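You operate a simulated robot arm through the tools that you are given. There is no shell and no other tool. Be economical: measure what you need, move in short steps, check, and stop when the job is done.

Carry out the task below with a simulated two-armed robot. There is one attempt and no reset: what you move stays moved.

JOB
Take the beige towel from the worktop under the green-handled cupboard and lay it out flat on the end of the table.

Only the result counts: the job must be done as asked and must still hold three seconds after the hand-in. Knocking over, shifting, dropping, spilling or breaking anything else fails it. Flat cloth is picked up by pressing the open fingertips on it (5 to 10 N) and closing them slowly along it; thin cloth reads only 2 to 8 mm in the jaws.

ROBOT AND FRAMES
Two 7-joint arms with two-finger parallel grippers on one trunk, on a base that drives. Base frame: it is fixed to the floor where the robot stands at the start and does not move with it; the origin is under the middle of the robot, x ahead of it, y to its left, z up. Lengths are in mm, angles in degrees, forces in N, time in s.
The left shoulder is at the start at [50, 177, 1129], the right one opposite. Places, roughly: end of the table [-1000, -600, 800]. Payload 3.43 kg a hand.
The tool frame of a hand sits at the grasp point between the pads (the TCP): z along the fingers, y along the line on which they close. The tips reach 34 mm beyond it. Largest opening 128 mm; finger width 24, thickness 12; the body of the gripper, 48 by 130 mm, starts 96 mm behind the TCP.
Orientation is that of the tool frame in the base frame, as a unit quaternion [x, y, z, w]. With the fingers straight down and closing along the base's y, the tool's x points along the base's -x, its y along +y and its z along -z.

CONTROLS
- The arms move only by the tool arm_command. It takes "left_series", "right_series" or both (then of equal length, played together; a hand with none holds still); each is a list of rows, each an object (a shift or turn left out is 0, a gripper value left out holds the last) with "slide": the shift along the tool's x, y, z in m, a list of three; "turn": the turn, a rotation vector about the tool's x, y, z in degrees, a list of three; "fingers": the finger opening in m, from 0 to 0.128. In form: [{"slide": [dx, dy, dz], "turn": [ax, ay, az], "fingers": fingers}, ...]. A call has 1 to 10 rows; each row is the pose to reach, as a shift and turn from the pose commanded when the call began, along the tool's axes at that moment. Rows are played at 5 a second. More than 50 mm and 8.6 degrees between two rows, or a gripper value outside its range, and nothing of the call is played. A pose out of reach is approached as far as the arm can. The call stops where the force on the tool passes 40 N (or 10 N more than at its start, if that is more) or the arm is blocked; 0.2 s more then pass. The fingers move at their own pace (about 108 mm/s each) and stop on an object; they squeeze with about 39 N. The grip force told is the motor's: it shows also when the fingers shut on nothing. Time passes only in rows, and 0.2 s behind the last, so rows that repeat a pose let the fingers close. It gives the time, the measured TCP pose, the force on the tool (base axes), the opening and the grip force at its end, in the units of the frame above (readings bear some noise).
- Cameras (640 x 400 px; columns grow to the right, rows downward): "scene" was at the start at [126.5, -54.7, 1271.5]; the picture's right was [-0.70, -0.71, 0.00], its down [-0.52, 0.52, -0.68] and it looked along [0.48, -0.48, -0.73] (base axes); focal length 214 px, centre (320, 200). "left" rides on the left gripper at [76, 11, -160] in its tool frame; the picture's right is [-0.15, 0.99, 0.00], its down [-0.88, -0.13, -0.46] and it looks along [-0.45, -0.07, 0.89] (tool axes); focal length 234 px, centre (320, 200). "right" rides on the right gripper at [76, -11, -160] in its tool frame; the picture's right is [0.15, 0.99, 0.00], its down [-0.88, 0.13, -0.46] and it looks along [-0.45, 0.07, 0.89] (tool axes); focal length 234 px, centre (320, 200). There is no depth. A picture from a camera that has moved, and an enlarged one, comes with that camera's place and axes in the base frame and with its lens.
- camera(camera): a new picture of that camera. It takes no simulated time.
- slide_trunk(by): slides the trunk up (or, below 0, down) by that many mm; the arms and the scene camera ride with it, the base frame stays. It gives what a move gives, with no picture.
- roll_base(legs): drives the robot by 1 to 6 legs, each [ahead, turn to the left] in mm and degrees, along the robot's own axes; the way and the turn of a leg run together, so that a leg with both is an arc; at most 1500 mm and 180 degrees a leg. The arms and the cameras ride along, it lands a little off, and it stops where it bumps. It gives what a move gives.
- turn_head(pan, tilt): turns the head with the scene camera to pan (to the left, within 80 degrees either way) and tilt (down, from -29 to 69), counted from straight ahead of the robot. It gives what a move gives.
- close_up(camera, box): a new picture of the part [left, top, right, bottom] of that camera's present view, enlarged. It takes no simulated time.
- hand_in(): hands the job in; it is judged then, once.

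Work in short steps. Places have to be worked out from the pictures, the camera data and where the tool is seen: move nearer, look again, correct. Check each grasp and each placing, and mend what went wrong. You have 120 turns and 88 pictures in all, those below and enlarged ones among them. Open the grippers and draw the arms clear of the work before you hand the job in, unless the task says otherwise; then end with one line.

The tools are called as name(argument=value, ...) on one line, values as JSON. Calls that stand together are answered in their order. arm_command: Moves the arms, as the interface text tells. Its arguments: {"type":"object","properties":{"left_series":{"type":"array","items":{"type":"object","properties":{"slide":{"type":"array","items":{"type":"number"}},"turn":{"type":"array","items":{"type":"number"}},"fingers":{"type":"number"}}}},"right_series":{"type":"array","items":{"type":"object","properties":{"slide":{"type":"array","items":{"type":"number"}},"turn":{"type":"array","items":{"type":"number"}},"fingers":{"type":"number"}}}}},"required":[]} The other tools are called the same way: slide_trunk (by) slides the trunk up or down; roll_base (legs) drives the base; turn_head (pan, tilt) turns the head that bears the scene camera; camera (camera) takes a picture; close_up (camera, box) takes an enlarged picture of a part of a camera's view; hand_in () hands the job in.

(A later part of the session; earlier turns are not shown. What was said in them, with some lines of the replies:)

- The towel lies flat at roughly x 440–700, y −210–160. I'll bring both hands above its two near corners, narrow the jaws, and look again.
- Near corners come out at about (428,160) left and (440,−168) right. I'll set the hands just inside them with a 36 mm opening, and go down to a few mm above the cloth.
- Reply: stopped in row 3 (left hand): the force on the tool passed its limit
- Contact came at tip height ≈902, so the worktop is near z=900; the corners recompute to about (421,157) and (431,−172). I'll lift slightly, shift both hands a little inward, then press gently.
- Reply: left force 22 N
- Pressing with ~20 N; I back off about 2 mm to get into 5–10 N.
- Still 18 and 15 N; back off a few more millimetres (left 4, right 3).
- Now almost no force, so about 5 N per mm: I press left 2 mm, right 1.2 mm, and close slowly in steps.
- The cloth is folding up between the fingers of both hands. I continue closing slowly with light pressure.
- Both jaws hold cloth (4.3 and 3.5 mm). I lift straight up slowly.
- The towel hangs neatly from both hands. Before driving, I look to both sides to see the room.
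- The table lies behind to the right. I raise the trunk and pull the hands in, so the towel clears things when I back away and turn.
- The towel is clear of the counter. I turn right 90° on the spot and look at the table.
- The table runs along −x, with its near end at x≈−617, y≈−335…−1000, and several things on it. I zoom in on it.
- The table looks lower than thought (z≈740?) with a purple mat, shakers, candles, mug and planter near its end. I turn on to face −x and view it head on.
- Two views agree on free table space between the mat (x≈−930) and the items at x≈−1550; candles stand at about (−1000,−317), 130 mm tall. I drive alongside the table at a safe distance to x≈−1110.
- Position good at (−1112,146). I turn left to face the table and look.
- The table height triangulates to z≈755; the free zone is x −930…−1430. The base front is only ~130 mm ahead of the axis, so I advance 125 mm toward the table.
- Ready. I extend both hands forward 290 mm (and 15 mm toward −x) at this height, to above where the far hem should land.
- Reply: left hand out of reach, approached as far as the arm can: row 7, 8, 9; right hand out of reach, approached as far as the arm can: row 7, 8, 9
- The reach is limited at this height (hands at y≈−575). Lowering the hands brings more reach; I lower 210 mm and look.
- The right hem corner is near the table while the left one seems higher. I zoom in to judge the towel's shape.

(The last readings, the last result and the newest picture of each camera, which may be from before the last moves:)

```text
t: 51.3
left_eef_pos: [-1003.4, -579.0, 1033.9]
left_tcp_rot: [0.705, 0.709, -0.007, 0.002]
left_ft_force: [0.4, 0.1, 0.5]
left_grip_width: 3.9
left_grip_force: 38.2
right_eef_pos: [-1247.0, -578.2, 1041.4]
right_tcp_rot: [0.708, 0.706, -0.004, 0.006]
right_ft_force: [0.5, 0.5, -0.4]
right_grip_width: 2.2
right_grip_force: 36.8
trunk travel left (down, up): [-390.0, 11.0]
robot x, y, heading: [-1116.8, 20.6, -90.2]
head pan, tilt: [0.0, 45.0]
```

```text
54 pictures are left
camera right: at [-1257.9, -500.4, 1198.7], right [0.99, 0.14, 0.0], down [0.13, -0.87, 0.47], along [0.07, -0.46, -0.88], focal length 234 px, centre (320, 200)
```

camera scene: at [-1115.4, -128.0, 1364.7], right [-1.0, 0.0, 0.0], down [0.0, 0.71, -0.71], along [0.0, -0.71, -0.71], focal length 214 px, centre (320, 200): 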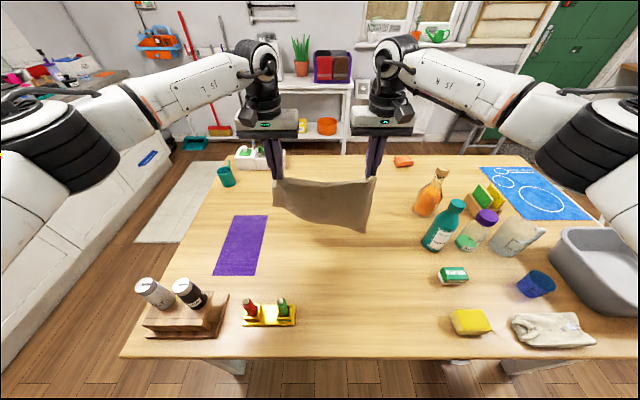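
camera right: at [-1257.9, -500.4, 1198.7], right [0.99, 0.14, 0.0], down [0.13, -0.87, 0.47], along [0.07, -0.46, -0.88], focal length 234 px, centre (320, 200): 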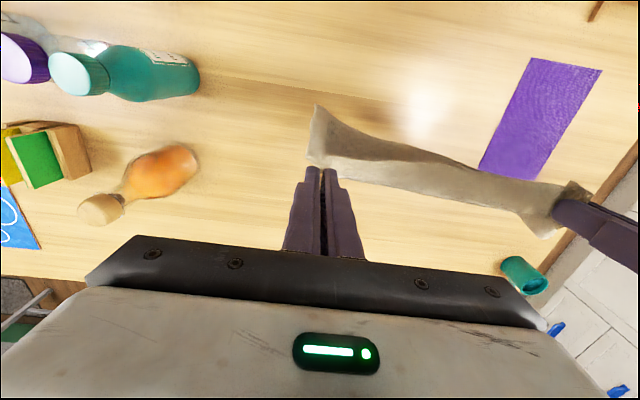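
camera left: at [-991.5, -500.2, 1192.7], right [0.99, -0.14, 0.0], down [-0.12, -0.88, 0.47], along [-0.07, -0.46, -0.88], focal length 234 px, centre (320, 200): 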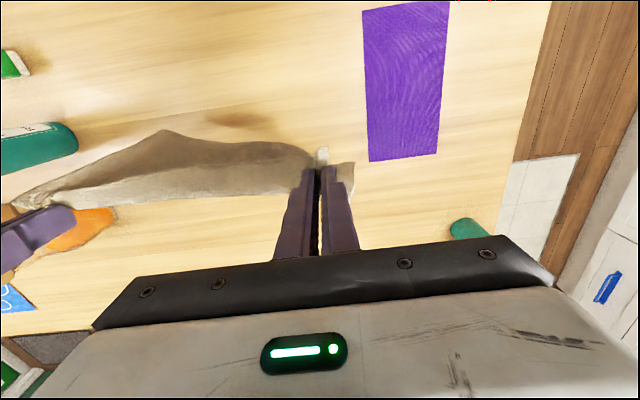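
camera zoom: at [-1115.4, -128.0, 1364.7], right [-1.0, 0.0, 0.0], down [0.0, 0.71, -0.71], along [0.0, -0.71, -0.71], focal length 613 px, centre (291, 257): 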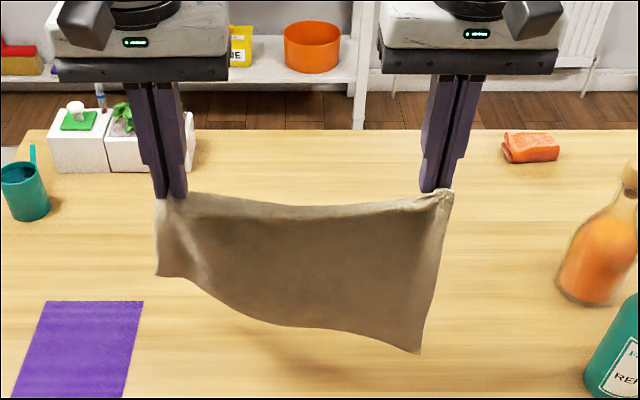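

The towel hangs slightly twisted (left corner away, right corner toward me). I move forward 45 mm and down so the hem touches with slack, then I'll drag it straight while pulling back.

arm_command(left_series=[{"slide": [-0.02, 0, 0.01]}, {"slide": [-0.043, 0, 0.02]}, {"slide": [-0.043, 0, 0.04]}, {"slide": [-0.043, 0, 0.06]}, {"slide": [-0.043, 0, 0.075]}, {"slide": [-0.043, 0, 0.075]}], right_series=[{"slide": [-0.02, 0, 0.015]}, {"slide": [-0.043, 0, 0.027]}, {"slide": [-0.043, 0, 0.047]}, {"slide": [-0.043, 0, 0.067]}, {"slide": [-0.043, 0, 0.082]}, {"slide": [-0.043, 0, 0.082]}])

close_up(camera="scene", box=[240, 110, 420, 250])

camera(camera="right")

```text
t: 52.7
left_eef_pos: [-1003.3, -620.5, 959.1]
left_tcp_rot: [0.706, 0.708, -0.006, 0.002]
left_ft_force: [0.6, 0.2, -0.5]
left_grip_width: 4.1
left_grip_force: 38.8
right_eef_pos: [-1247.9, -622.5, 958.9]
right_tcp_rot: [0.708, 0.707, -0.004, 0.006]
right_ft_force: [0.2, -0.6, -0.4]
right_grip_width: 2.4
right_grip_force: 37.2
trunk travel left (down, up): [-390.0, 11.0]
robot x, y, heading: [-1114.1, 23.3, -89.8]
head pan, tilt: [0.0, 45.0]
```

```text
2.86 times, centred on (330, 180) of scene
camera zoom: at [-1115.5, -128.1, 1364.7], right [-1.0, 0.0, 0.0], down [0.0, 0.71, -0.71], along [0.0, -0.71, -0.71], focal length 613 px, centre (291, 257)
```

zoom: 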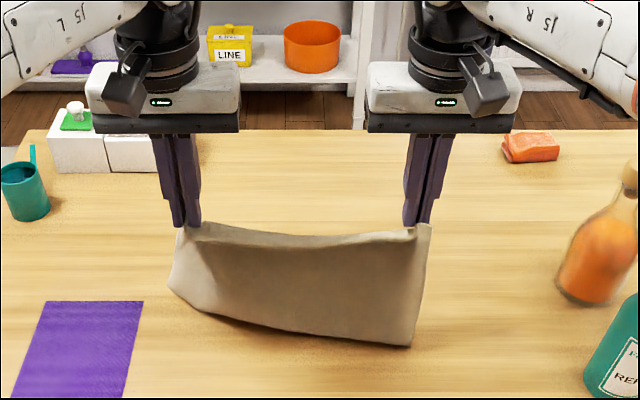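

```text
52 pictures are left
camera right: at [-1258.4, -544.6, 1116.9], right [0.99, 0.15, 0.0], down [0.13, -0.87, 0.47], along [0.07, -0.46, -0.88], focal length 234 px, centre (320, 200)
```

right: 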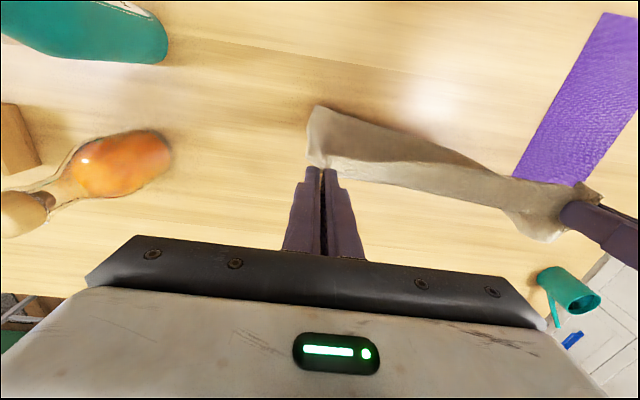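

Hem seems just at the table. I lower 30 mm more and drag back 130 mm to straighten the hem.

arm_command(left_series=[{"slide": [0, 0, 0.015]}, {"slide": [0, 0, 0.03]}, {"slide": [0.02, 0, 0.035]}, {"slide": [0.04, 0, 0.035]}, {"slide": [0.06, 0, 0.035]}, {"slide": [0.08, 0, 0.035]}, {"slide": [0.1, 0, 0.035]}, {"slide": [0.115, 0, 0.035]}, {"slide": [0.13, 0, 0.035]}, {"slide": [0.13, 0, 0.035]}], right_series=[{"slide": [0, 0, 0.015]}, {"slide": [0, 0, 0.03]}, {"slide": [0.02, 0, 0.035]}, {"slide": [0.04, 0, 0.035]}, {"slide": [0.06, 0, 0.035]}, {"slide": [0.08, 0, 0.035]}, {"slide": [0.1, 0, 0.035]}, {"slide": [0.115, 0, 0.035]}, {"slide": [0.13, 0, 0.035]}, {"slide": [0.13, 0, 0.035]}])

close_up(camera="scene", box=[240, 130, 420, 270])

camera(camera="right")

camera(camera="left")

```text
t: 54.9
left_eef_pos: [-1005.7, -491.6, 925.4]
left_tcp_rot: [0.705, 0.709, -0.006, 0.002]
left_ft_force: [-0.6, 0.1, -0.7]
left_grip_width: 3.9
left_grip_force: 38.9
right_eef_pos: [-1247.0, -493.1, 921.8]
right_tcp_rot: [0.708, 0.706, -0.003, 0.006]
right_ft_force: [0.9, 0.0, -0.9]
right_grip_width: 2.3
right_grip_force: 36.7
trunk travel left (down, up): [-390.0, 11.0]
robot x, y, heading: [-1114.8, 24.8, -90.1]
head pan, tilt: [0.0, 45.0]
```

```text
2.86 times, centred on (330, 200) of scene
camera zoom: at [-1115.4, -128.4, 1364.6], right [-1.0, 0.0, 0.0], down [0.0, 0.71, -0.71], along [0.0, -0.71, -0.71], focal length 613 px, centre (291, 200)
```

zoom: 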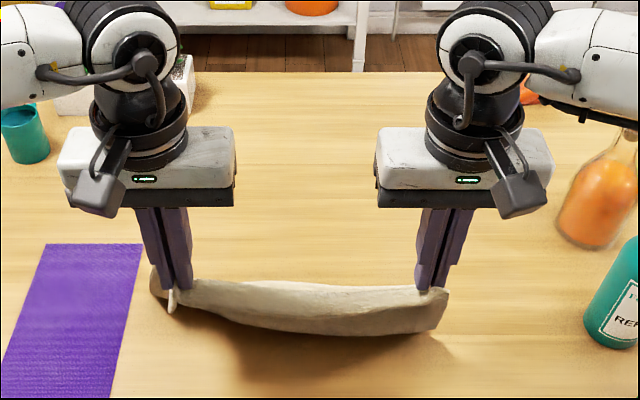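

```text
50 pictures are left
camera right: at [-1258.4, -414.7, 1080.0], right [0.99, 0.14, 0.0], down [0.13, -0.87, 0.47], along [0.07, -0.46, -0.88], focal length 234 px, centre (320, 200)
```

right: 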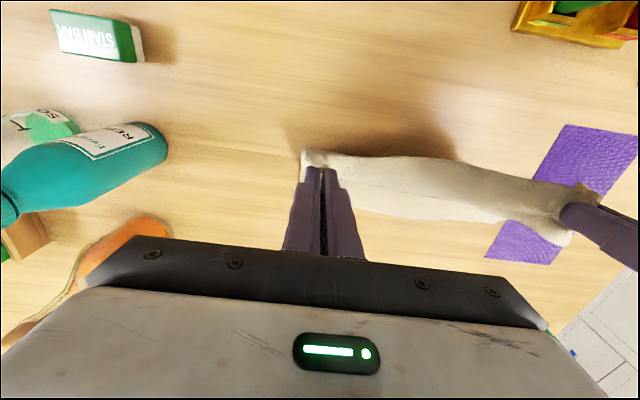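

```text
49 pictures are left
camera left: at [-994.4, -412.8, 1083.2], right [0.99, -0.14, 0.0], down [-0.12, -0.88, 0.47], along [-0.07, -0.46, -0.88], focal length 234 px, centre (320, 200)
```

left: 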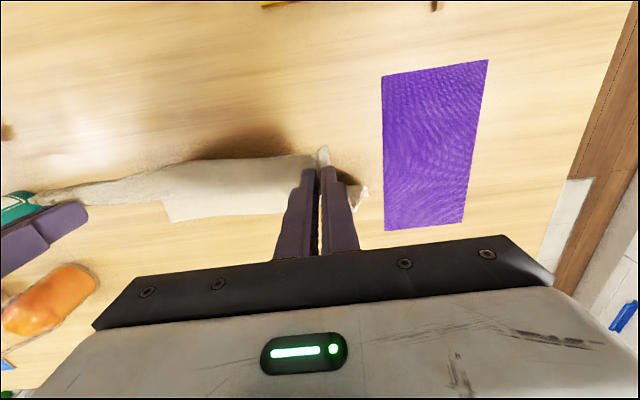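

The hem now trails away from me. I lower 105 mm in an arc while pulling back 70 mm.

arm_command(left_series=[{"slide": [0.018, 0, 0.015]}, {"slide": [0.03, 0, 0.03]}, {"slide": [0.04, 0, 0.045]}, {"slide": [0.048, 0, 0.06]}, {"slide": [0.056, 0, 0.075]}, {"slide": [0.063, 0, 0.09]}, {"slide": [0.07, 0, 0.107]}, {"slide": [0.07, 0, 0.107]}], right_series=[{"slide": [0.018, 0, 0.013]}, {"slide": [0.03, 0, 0.028]}, {"slide": [0.04, 0, 0.043]}, {"slide": [0.048, 0, 0.058]}, {"slide": [0.056, 0, 0.073]}, {"slide": [0.063, 0, 0.088]}, {"slide": [0.07, 0, 0.104]}, {"slide": [0.07, 0, 0.104]}])

close_up(camera="scene", box=[220, 150, 440, 320])

camera(camera="left")

```text
t: 56.7
left_eef_pos: [-1007.6, -422.3, 814.3]
left_tcp_rot: [0.706, 0.709, -0.007, 0.002]
left_ft_force: [-0.1, -0.2, -0.4]
left_grip_width: 3.8
left_grip_force: 38.3
right_eef_pos: [-1246.2, -424.4, 817.1]
right_tcp_rot: [0.708, 0.706, -0.004, 0.007]
right_ft_force: [0.1, -0.5, 0.0]
right_grip_width: 2.2
right_grip_force: 37.0
trunk travel left (down, up): [-390.0, 11.0]
robot x, y, heading: [-1116.5, 23.4, -89.7]
head pan, tilt: [0.0, 45.0]
```

```text
2.35 times, centred on (330, 235) of scene
camera zoom: at [-1115.4, -128.2, 1364.7], right [-1.0, 0.0, 0.0], down [0.0, 0.71, -0.71], along [0.0, -0.71, -0.71], focal length 505 px, centre (296, 118)
```

zoom: 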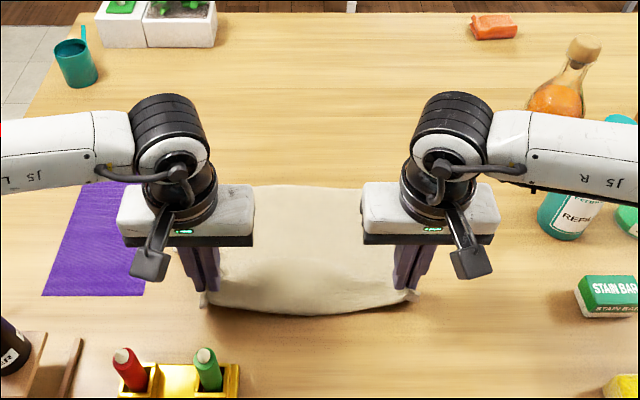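

```text
47 pictures are left
camera left: at [-995.8, -344.6, 973.7], right [0.99, -0.14, 0.0], down [-0.12, -0.88, 0.47], along [-0.07, -0.46, -0.88], focal length 234 px, centre (320, 200)
```

left: 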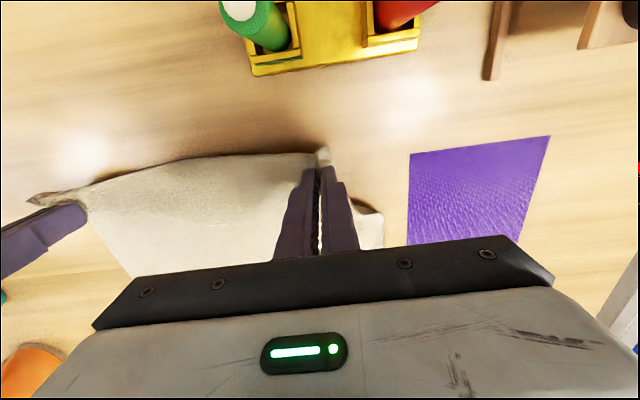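

The towel is laying out well. I lower the last ~20 mm slowly with a slight pull back, watching the force.

arm_command(left_series=[{"slide": [0.003, 0.001, 0.004]}, {"slide": [0.006, 0.002, 0.008]}, {"slide": [0.008, 0.003, 0.012]}, {"slide": [0.01, 0.004, 0.014]}, {"slide": [0.01, 0.004, 0.014]}], right_series=[{"slide": [0.003, -0.001, 0.006]}, {"slide": [0.006, -0.002, 0.01]}, {"slide": [0.008, -0.003, 0.014]}, {"slide": [0.01, -0.004, 0.017]}, {"slide": [0.01, -0.004, 0.017]}])

camera(camera="left")

```text
t: 57.9
left_eef_pos: [-1002.8, -413.0, 800.4]
left_tcp_rot: [0.706, 0.708, -0.007, 0.002]
left_ft_force: [-1.8, -0.9, 0.3]
left_grip_width: 4.0
left_grip_force: 38.3
right_eef_pos: [-1250.9, -414.0, 799.6]
right_tcp_rot: [0.708, 0.706, -0.003, 0.006]
right_ft_force: [1.5, -1.0, 1.0]
right_grip_width: 2.4
right_grip_force: 36.6
trunk travel left (down, up): [-390.0, 11.0]
robot x, y, heading: [-1112.6, 23.1, -89.9]
head pan, tilt: [0.0, 45.0]
```

```text
46 pictures are left
camera left: at [-990.9, -334.6, 959.6], right [0.99, -0.14, 0.0], down [-0.12, -0.88, 0.47], along [-0.07, -0.46, -0.88], focal length 234 px, centre (320, 200)
```

left: 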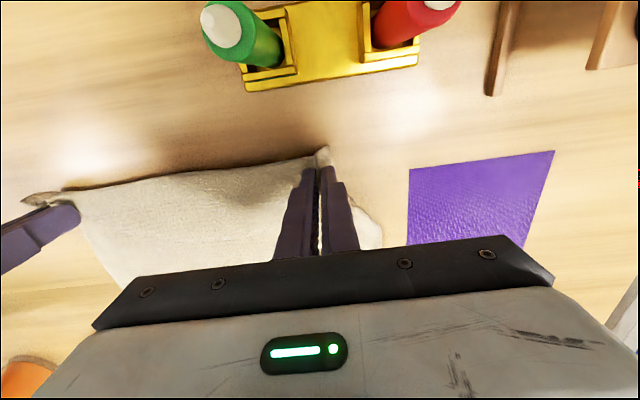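

Now taut between the hands, tips at z≈766. I go down in small steps until contact.

arm_command(left_series=[{"slide": [0.002, 0, 0.003]}, {"slide": [0.003, 0, 0.006]}, {"slide": [0.004, 0, 0.008]}, {"slide": [0.004, 0, 0.008]}], right_series=[{"slide": [0.002, 0, 0.003]}, {"slide": [0.003, 0, 0.006]}, {"slide": [0.004, 0, 0.008]}, {"slide": [0.004, 0, 0.008]}])

```text
t: 58.9
left_eef_pos: [-1002.3, -407.0, 794.2]
left_tcp_rot: [0.706, 0.709, -0.006, 0.002]
left_ft_force: [-2.4, -0.4, -0.3]
left_grip_width: 3.9
left_grip_force: 38.2
right_eef_pos: [-1250.8, -411.2, 791.9]
right_tcp_rot: [0.708, 0.706, -0.004, 0.007]
right_ft_force: [1.3, -3.0, 6.7]
right_grip_width: 2.4
right_grip_force: 37.5
trunk travel left (down, up): [-390.0, 11.0]
robot x, y, heading: [-1115.8, 21.6, -89.6]
head pan, tilt: [0.0, 45.0]
```

The right tips touch (6.7 N); left is ~2 mm above. I bring left down and open the fingers slowly to spread the pinched folds flat.

arm_command(left_series=[{"slide": [0, 0, 0.002]}, {"slide": [0, 0, 0.002], "fingers": 0.008}, {"slide": [0, 0, 0.002], "fingers": 0.014}, {"slide": [0, 0, 0.002], "fingers": 0.02}, {"slide": [0, 0, 0.002], "fingers": 0.026}, {"slide": [0, 0, 0.002], "fingers": 0.032}, {"slide": [0, 0, 0.002], "fingers": 0.038}, {"slide": [0, 0, 0.002], "fingers": 0.038}], right_series=[{"slide": [0, 0, -0.0005]}, {"slide": [0, 0, -0.0005], "fingers": 0.008}, {"slide": [0, 0, -0.0005], "fingers": 0.014}, {"slide": [0, 0, -0.0005], "fingers": 0.02}, {"slide": [0, 0, -0.0005], "fingers": 0.026}, {"slide": [0, 0, -0.0005], "fingers": 0.032}, {"slide": [0, 0, -0.0005], "fingers": 0.038}, {"slide": [0, 0, -0.0005], "fingers": 0.038}])

camera(camera="left")

camera(camera="right")

```text
t: 60.7
left_eef_pos: [-1002.2, -407.3, 791.2]
left_tcp_rot: [0.706, 0.708, -0.007, 0.002]
left_ft_force: [-0.5, -0.1, -0.5]
left_grip_width: 37.8
left_grip_force: 0.1
right_eef_pos: [-1251.1, -411.8, 792.3]
right_tcp_rot: [0.708, 0.706, -0.004, 0.006]
right_ft_force: [-1.0, 0.0, 2.3]
right_grip_width: 37.7
right_grip_force: 0.1
trunk travel left (down, up): [-390.0, 11.0]
robot x, y, heading: [-1114.6, 20.0, -90.1]
head pan, tilt: [0.0, 45.0]
```

```text
45 pictures are left
camera left: at [-990.7, -330.3, 950.2], right [0.99, -0.14, 0.0], down [-0.12, -0.88, 0.47], along [-0.07, -0.46, -0.88], focal length 234 px, centre (320, 200)
```

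left: 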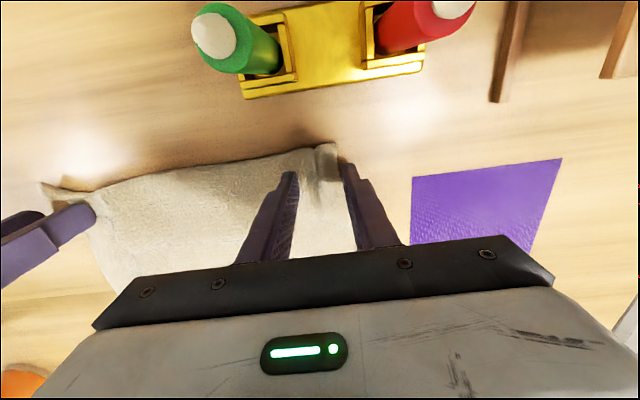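

```text
44 pictures are left
camera right: at [-1262.1, -333.7, 950.5], right [0.99, 0.14, 0.0], down [0.13, -0.87, 0.47], along [0.07, -0.46, -0.88], focal length 234 px, centre (320, 200)
```

right: 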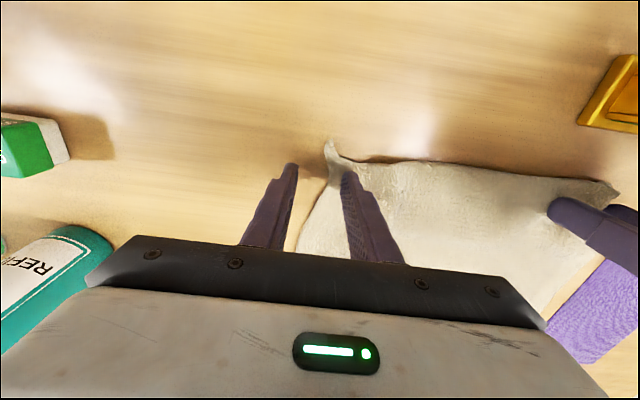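

Both folds released but the near corners look ruffled. I lift both hands straight up and back to see the whole towel.

arm_command(left_series=[{"slide": [0, 0, -0.01]}, {"slide": [0, 0, -0.04]}, {"slide": [0, 0, -0.08]}, {"slide": [0, 0, -0.12]}, {"slide": [0, 0, -0.16]}, {"slide": [0, 0.04, -0.2]}, {"slide": [0, 0.08, -0.22]}, {"slide": [0, 0.12, -0.22]}, {"slide": [0, 0.15, -0.22]}], right_series=[{"slide": [0, 0, -0.01]}, {"slide": [0, 0, -0.04]}, {"slide": [0, 0, -0.08]}, {"slide": [0, 0, -0.12]}, {"slide": [0, 0, -0.16]}, {"slide": [0, -0.02, -0.2]}, {"slide": [0, -0.04, -0.22]}, {"slide": [0, -0.06, -0.22]}, {"slide": [0, -0.08, -0.22]}])

close_up(camera="scene", box=[220, 150, 440, 320])

camera(camera="right")

camera(camera="left")

```text
refused: row 6 steps farther than a row can; nothing moved
```

```text
2.35 times, centred on (330, 235) of scene
camera zoom: at [-1115.4, -128.0, 1364.7], right [-1.0, 0.0, 0.0], down [0.0, 0.71, -0.71], along [0.0, -0.71, -0.71], focal length 505 px, centre (296, 118)
```

zoom: 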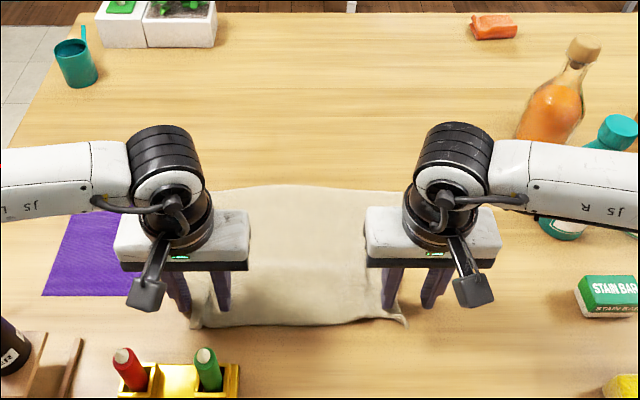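

```text
42 pictures are left
camera right: at [-1262.1, -333.7, 950.5], right [0.99, 0.14, 0.0], down [0.13, -0.87, 0.47], along [0.07, -0.46, -0.88], focal length 234 px, centre (320, 200)
```

right: 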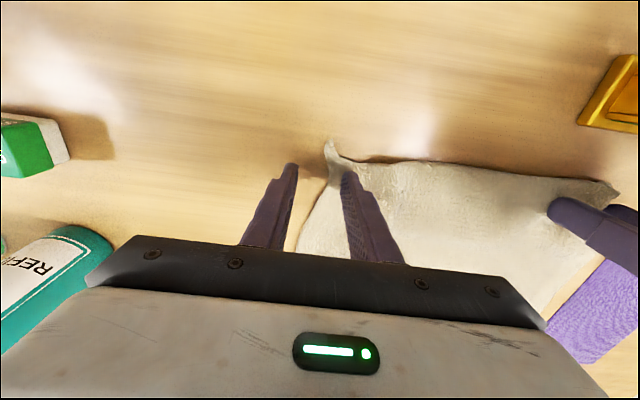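

```text
41 pictures are left
camera left: at [-990.7, -330.3, 950.2], right [0.99, -0.14, 0.0], down [-0.12, -0.88, 0.47], along [-0.07, -0.46, -0.88], focal length 234 px, centre (320, 200)
```

left: 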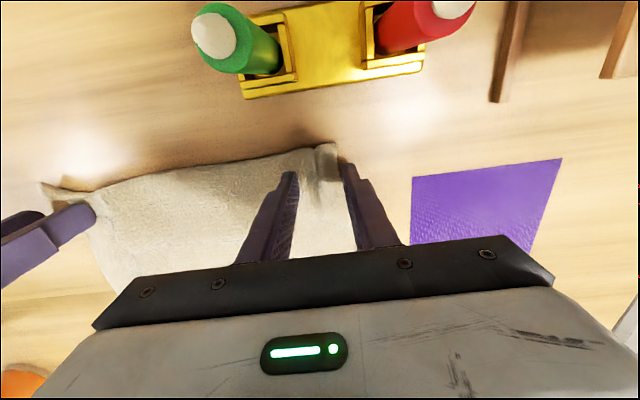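

One row was too long; I repeat with smaller steps.

arm_command(left_series=[{"slide": [0, 0, -0.01]}, {"slide": [0, 0, -0.04]}, {"slide": [0, 0, -0.08]}, {"slide": [0, 0, -0.12]}, {"slide": [0, 0, -0.16]}, {"slide": [0, 0.02, -0.2]}, {"slide": [0, 0.06, -0.22]}, {"slide": [0, 0.1, -0.22]}, {"slide": [0, 0.14, -0.22]}], right_series=[{"slide": [0, 0, -0.01]}, {"slide": [0, 0, -0.04]}, {"slide": [0, 0, -0.08]}, {"slide": [0, 0, -0.12]}, {"slide": [0, 0, -0.16]}, {"slide": [0, -0.02, -0.2]}, {"slide": [0, -0.04, -0.22]}, {"slide": [0, -0.06, -0.22]}, {"slide": [0, -0.08, -0.22]}])

close_up(camera="scene", box=[220, 150, 440, 320])

camera(camera="right")

camera(camera="left")

```text
t: 62.7
left_eef_pos: [-861.4, -403.1, 1012.9]
left_tcp_rot: [0.706, 0.708, -0.007, 0.003]
left_ft_force: [-0.2, -0.4, 0.2]
left_grip_width: 38.1
left_grip_force: 0.0
right_eef_pos: [-1332.1, -407.1, 1013.0]
right_tcp_rot: [0.707, 0.707, -0.004, 0.007]
right_ft_force: [0.5, -0.4, -0.4]
right_grip_width: 38.0
right_grip_force: 0.0
trunk travel left (down, up): [-390.0, 11.0]
robot x, y, heading: [-1118.0, 21.8, -89.9]
head pan, tilt: [0.0, 45.0]
```

```text
2.35 times, centred on (330, 235) of scene
camera zoom: at [-1115.1, -127.8, 1364.8], right [-1.0, 0.0, 0.0], down [0.0, 0.71, -0.71], along [0.0, -0.71, -0.71], focal length 505 px, centre (296, 118)
```

zoom: 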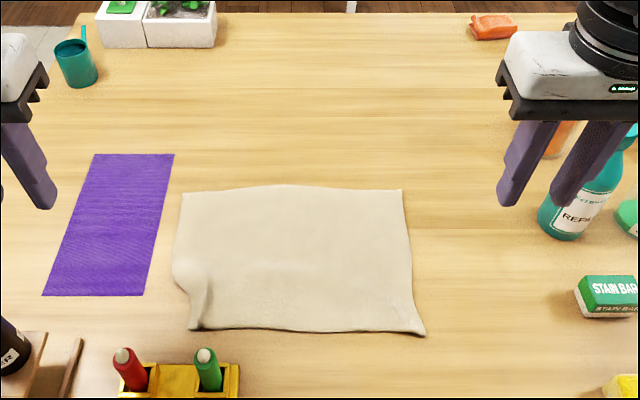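

```text
39 pictures are left
camera right: at [-1344.0, -329.9, 1171.0], right [0.99, 0.15, 0.0], down [0.13, -0.87, 0.47], along [0.07, -0.46, -0.88], focal length 234 px, centre (320, 200)
```

right: 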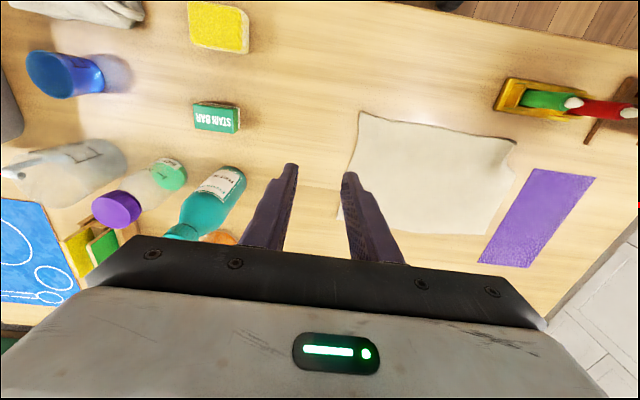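

```text
38 pictures are left
camera left: at [-849.2, -326.2, 1171.7], right [0.99, -0.14, 0.0], down [-0.12, -0.87, 0.47], along [-0.07, -0.46, -0.88], focal length 234 px, centre (320, 200)
```

left: 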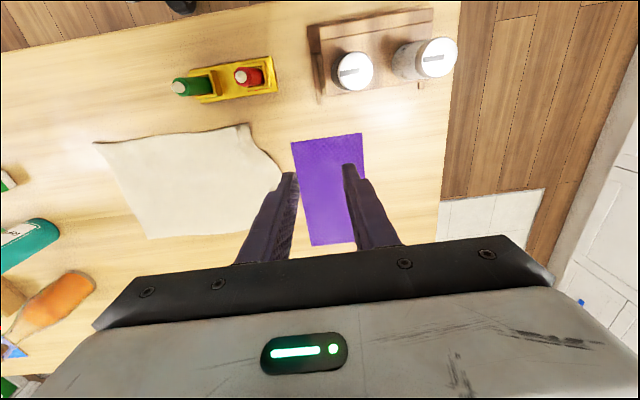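

The towel lies almost flat; only the near +x corner keeps a small ridge. I zoom in there.

close_up(camera="scene", box=[275, 215, 385, 300])

close_up(camera="left", box=[80, 100, 300, 250])

```text
4.71 times, centred on (330, 258) of scene
camera zoom: at [-1115.1, -127.8, 1364.8], right [-1.0, 0.0, 0.0], down [0.0, 0.71, -0.71], along [0.0, -0.71, -0.71], focal length 1009 px, centre (273, -71)
```

zoom: 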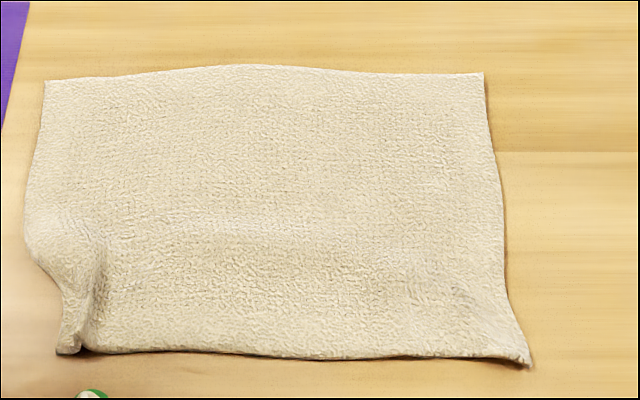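

```text
2.67 times, centred on (190, 175) of left
camera zoom: at [-849.2, -326.2, 1171.7], right [0.99, -0.14, 0.0], down [-0.12, -0.87, 0.47], along [-0.07, -0.46, -0.88], focal length 624 px, centre (667, 267)
```

zoom: 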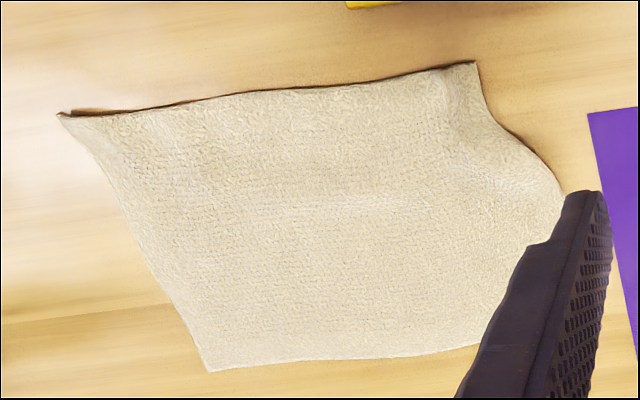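

A small ruffle remains at the near +x corner (≈37 mm pulled in). I'll press closed left fingertips on it and drag outward; first move above it.

arm_command(left_series=[{"slide": [0, -0.045, 0], "fingers": 0.0}, {"slide": [0, -0.09, 0]}, {"slide": [0.003, -0.134, 0]}, {"slide": [0.003, -0.134, 0.045]}, {"slide": [0.003, -0.134, 0.09]}, {"slide": [0.003, -0.134, 0.135]}, {"slide": [0.003, -0.134, 0.175]}, {"slide": [0.003, -0.134, 0.195]}, {"slide": [0.003, -0.134, 0.195]}])

camera(camera="left")

```text
t: 64.7
left_eef_pos: [-995.3, -404.7, 816.0]
left_tcp_rot: [0.706, 0.708, -0.007, 0.002]
left_ft_force: [-0.1, -0.1, 0.8]
left_grip_width: 0.0
left_grip_force: 32.5
right_eef_pos: [-1333.0, -408.7, 1012.7]
right_tcp_rot: [0.708, 0.706, -0.004, 0.007]
right_ft_force: [1.0, 0.2, 0.2]
right_grip_width: 37.9
right_grip_force: 0.0
trunk travel left (down, up): [-390.0, 11.0]
robot x, y, heading: [-1114.6, 23.0, -89.7]
head pan, tilt: [0.0, 45.0]
```

```text
35 pictures are left
camera left: at [-983.1, -327.7, 975.2], right [0.99, -0.14, 0.0], down [-0.12, -0.88, 0.47], along [-0.07, -0.46, -0.88], focal length 234 px, centre (320, 200)
```

left: 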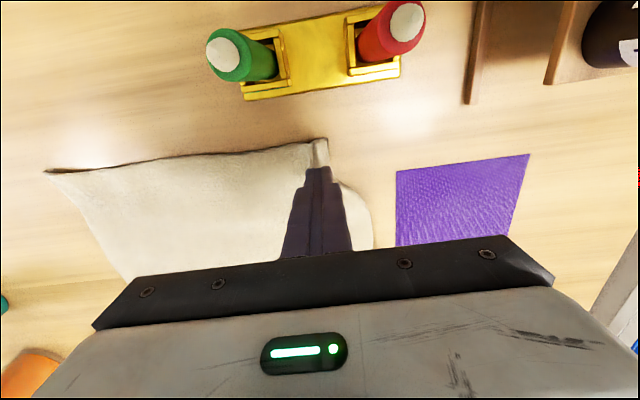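

The tips are right over the ruffle. I lower to light contact.

arm_command(left_series=[{"slide": [0, 0, 0.008]}, {"slide": [0, 0, 0.014]}, {"slide": [0, 0, 0.018]}, {"slide": [0, 0, 0.022]}, {"slide": [0, 0, 0.022]}])

```text
t: 65.9
left_eef_pos: [-995.6, -403.5, 795.1]
left_tcp_rot: [0.706, 0.708, -0.006, 0.002]
left_ft_force: [0.7, -0.2, 1.4]
left_grip_width: 0.1
left_grip_force: 33.0
right_eef_pos: [-1333.2, -408.5, 1013.0]
right_tcp_rot: [0.707, 0.707, -0.004, 0.006]
right_ft_force: [0.3, 0.2, 0.6]
right_grip_width: 38.0
right_grip_force: 0.0
trunk travel left (down, up): [-390.0, 11.0]
robot x, y, heading: [-1112.1, 22.2, -89.5]
head pan, tilt: [0.0, 45.0]
```

I press about 4 mm more and drag outward (+x) 40 mm.

arm_command(left_series=[{"slide": [0, 0, 0.002]}, {"slide": [0, 0, 0.0035]}, {"slide": [0, 0.008, 0.004]}, {"slide": [0.001, 0.016, 0.004]}, {"slide": [0.002, 0.024, 0.004]}, {"slide": [0.003, 0.032, 0.004]}, {"slide": [0.003, 0.04, 0.004]}])

camera(camera="left")

```text
t: 67.5
left_eef_pos: [-954.9, -401.4, 790.1]
left_tcp_rot: [0.706, 0.708, -0.006, 0.004]
left_ft_force: [-1.2, -1.0, 4.4]
left_grip_width: 0.0
left_grip_force: 33.5
right_eef_pos: [-1332.9, -408.5, 1012.2]
right_tcp_rot: [0.708, 0.707, -0.004, 0.006]
right_ft_force: [0.1, 0.4, -0.2]
right_grip_width: 38.2
right_grip_force: 0.1
trunk travel left (down, up): [-390.0, 11.0]
robot x, y, heading: [-1115.9, 21.4, -89.9]
head pan, tilt: [0.0, 45.0]
```

```text
34 pictures are left
camera left: at [-944.5, -323.8, 949.0], right [0.99, -0.14, 0.0], down [-0.12, -0.87, 0.47], along [-0.07, -0.46, -0.88], focal length 234 px, centre (320, 200)
```

left: 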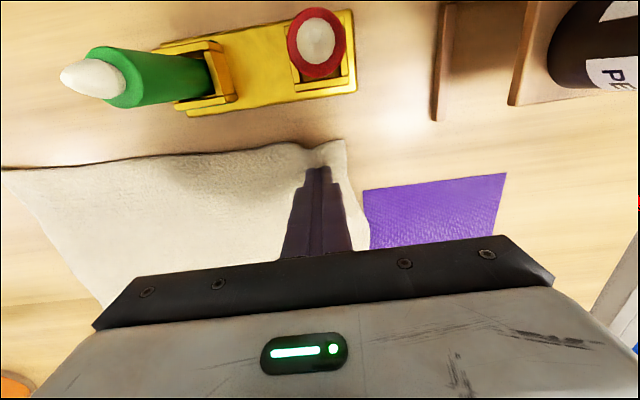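

The corner came out. I lift straight up and clear to check from the scene camera.

arm_command(left_series=[{"slide": [0, 0, -0.01]}, {"slide": [0, 0, -0.04]}, {"slide": [0, 0, -0.08]}, {"slide": [0, 0, -0.12]}, {"slide": [0, 0, -0.16]}, {"slide": [0, 0, -0.2]}, {"slide": [0, 0.04, -0.22]}, {"slide": [0, 0.08, -0.22]}, {"slide": [0, 0.1, -0.22]}])

close_up(camera="scene", box=[265, 215, 385, 300])

camera(camera="left")

```text
t: 69.5
left_eef_pos: [-854.7, -397.9, 1010.7]
left_tcp_rot: [0.706, 0.709, -0.006, 0.003]
left_ft_force: [-0.3, -0.1, 0.4]
left_grip_width: 0.1
left_grip_force: 32.8
right_eef_pos: [-1332.6, -408.4, 1011.8]
right_tcp_rot: [0.708, 0.707, -0.004, 0.005]
right_ft_force: [0.4, 0.0, -0.7]
right_grip_width: 38.2
right_grip_force: 0.2
trunk travel left (down, up): [-390.0, 11.0]
robot x, y, heading: [-1113.8, 20.2, -90.0]
head pan, tilt: [0.0, 45.0]
```

```text
4.71 times, centred on (325, 258) of scene
camera zoom: at [-1115.2, -128.1, 1364.7], right [-1.0, 0.0, 0.0], down [0.0, 0.71, -0.71], along [0.0, -0.71, -0.71], focal length 1009 px, centre (296, -71)
```

zoom: 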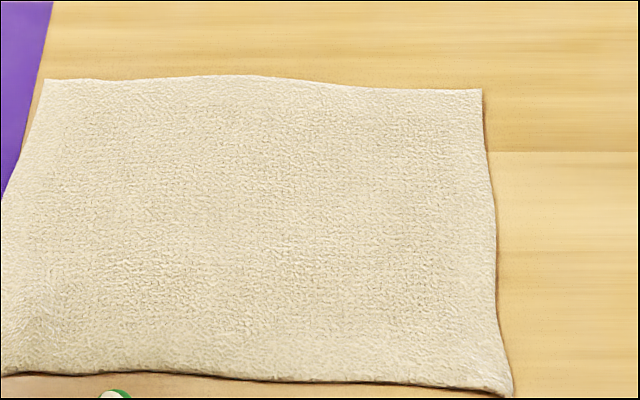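

```text
32 pictures are left
camera left: at [-843.0, -320.5, 1169.4], right [0.99, -0.14, 0.0], down [-0.12, -0.88, 0.47], along [-0.07, -0.46, -0.88], focal length 234 px, centre (320, 200)
```

left: 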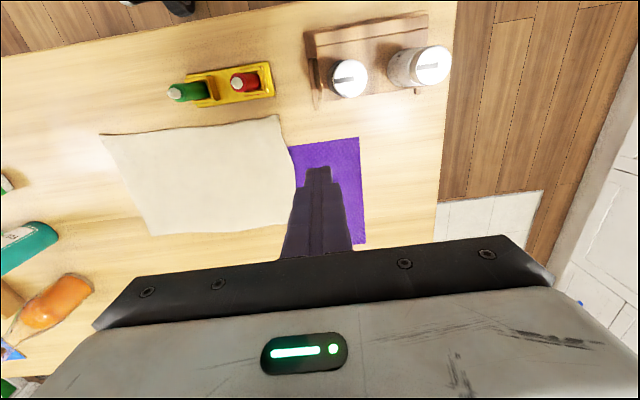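

The towel now lies fully flat beside the mat, and nothing else has moved. I open both grippers, raise the hands, and back away.

arm_command(left_series=[{"slide": [0.03, 0, -0.03], "fingers": 0.1}, {"slide": [0.06, 0, -0.06]}, {"slide": [0.09, 0, -0.09]}, {"slide": [0.09, 0, -0.12]}, {"slide": [0.09, 0, -0.12]}], right_series=[{"slide": [0.03, 0, -0.03], "fingers": 0.1}, {"slide": [0.06, 0, -0.06]}, {"slide": [0.09, 0, -0.09]}, {"slide": [0.09, 0, -0.12]}, {"slide": [0.09, 0, -0.12]}])

roll_base(legs=[[-150, 0]])

camera(camera="scene")

```text
t: 70.7
left_eef_pos: [-855.5, -307.2, 1127.4]
left_tcp_rot: [0.705, 0.709, -0.007, 0.002]
left_ft_force: [0.6, 0.1, 0.8]
left_grip_width: 100.0
left_grip_force: 0.0
right_eef_pos: [-1333.8, -316.5, 1131.9]
right_tcp_rot: [0.707, 0.707, -0.003, 0.006]
right_ft_force: [0.2, 0.3, 0.6]
right_grip_width: 99.9
right_grip_force: 0.1
trunk travel left (down, up): [-390.0, 11.0]
robot x, y, heading: [-1114.8, 17.6, -89.7]
head pan, tilt: [0.0, 45.0]
```

```text
t: 72.0
left_eef_pos: [-855.9, -160.2, 1127.0]
left_tcp_rot: [0.706, 0.708, -0.008, 0.003]
left_ft_force: [-0.8, 0.4, 0.1]
left_grip_width: 99.8
left_grip_force: 0.1
right_eef_pos: [-1334.9, -170.6, 1132.5]
right_tcp_rot: [0.707, 0.707, -0.003, 0.006]
right_ft_force: [0.0, 0.5, 0.5]
right_grip_width: 100.1
right_grip_force: 0.1
trunk travel left (down, up): [-390.0, 11.0]
robot x, y, heading: [-1115.0, 164.7, -89.9]
head pan, tilt: [0.0, 45.0]
```

```text
31 pictures are left
camera scene: at [-1115.6, 18.9, 1364.8], right [-1.0, 0.0, 0.0], down [0.0, 0.71, -0.71], along [0.0, -0.71, -0.71], focal length 214 px, centre (320, 200)
```

scene: 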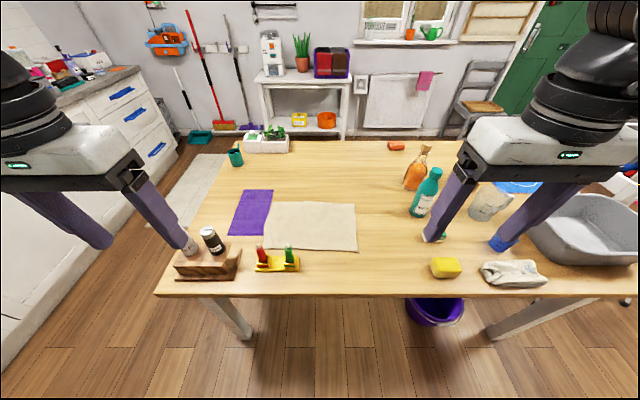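

The towel lies flat on the table end, the arms are clear and nothing else is disturbed. I hand in.

hand_in()

```text
The job is handed in.
```

The beige towel is laid out flat on the end of the table. It sits right against the purple mat and may overlap its edge slightly; nothing else was moved. Both grippers are open, the arms are clear and the job is handed in.
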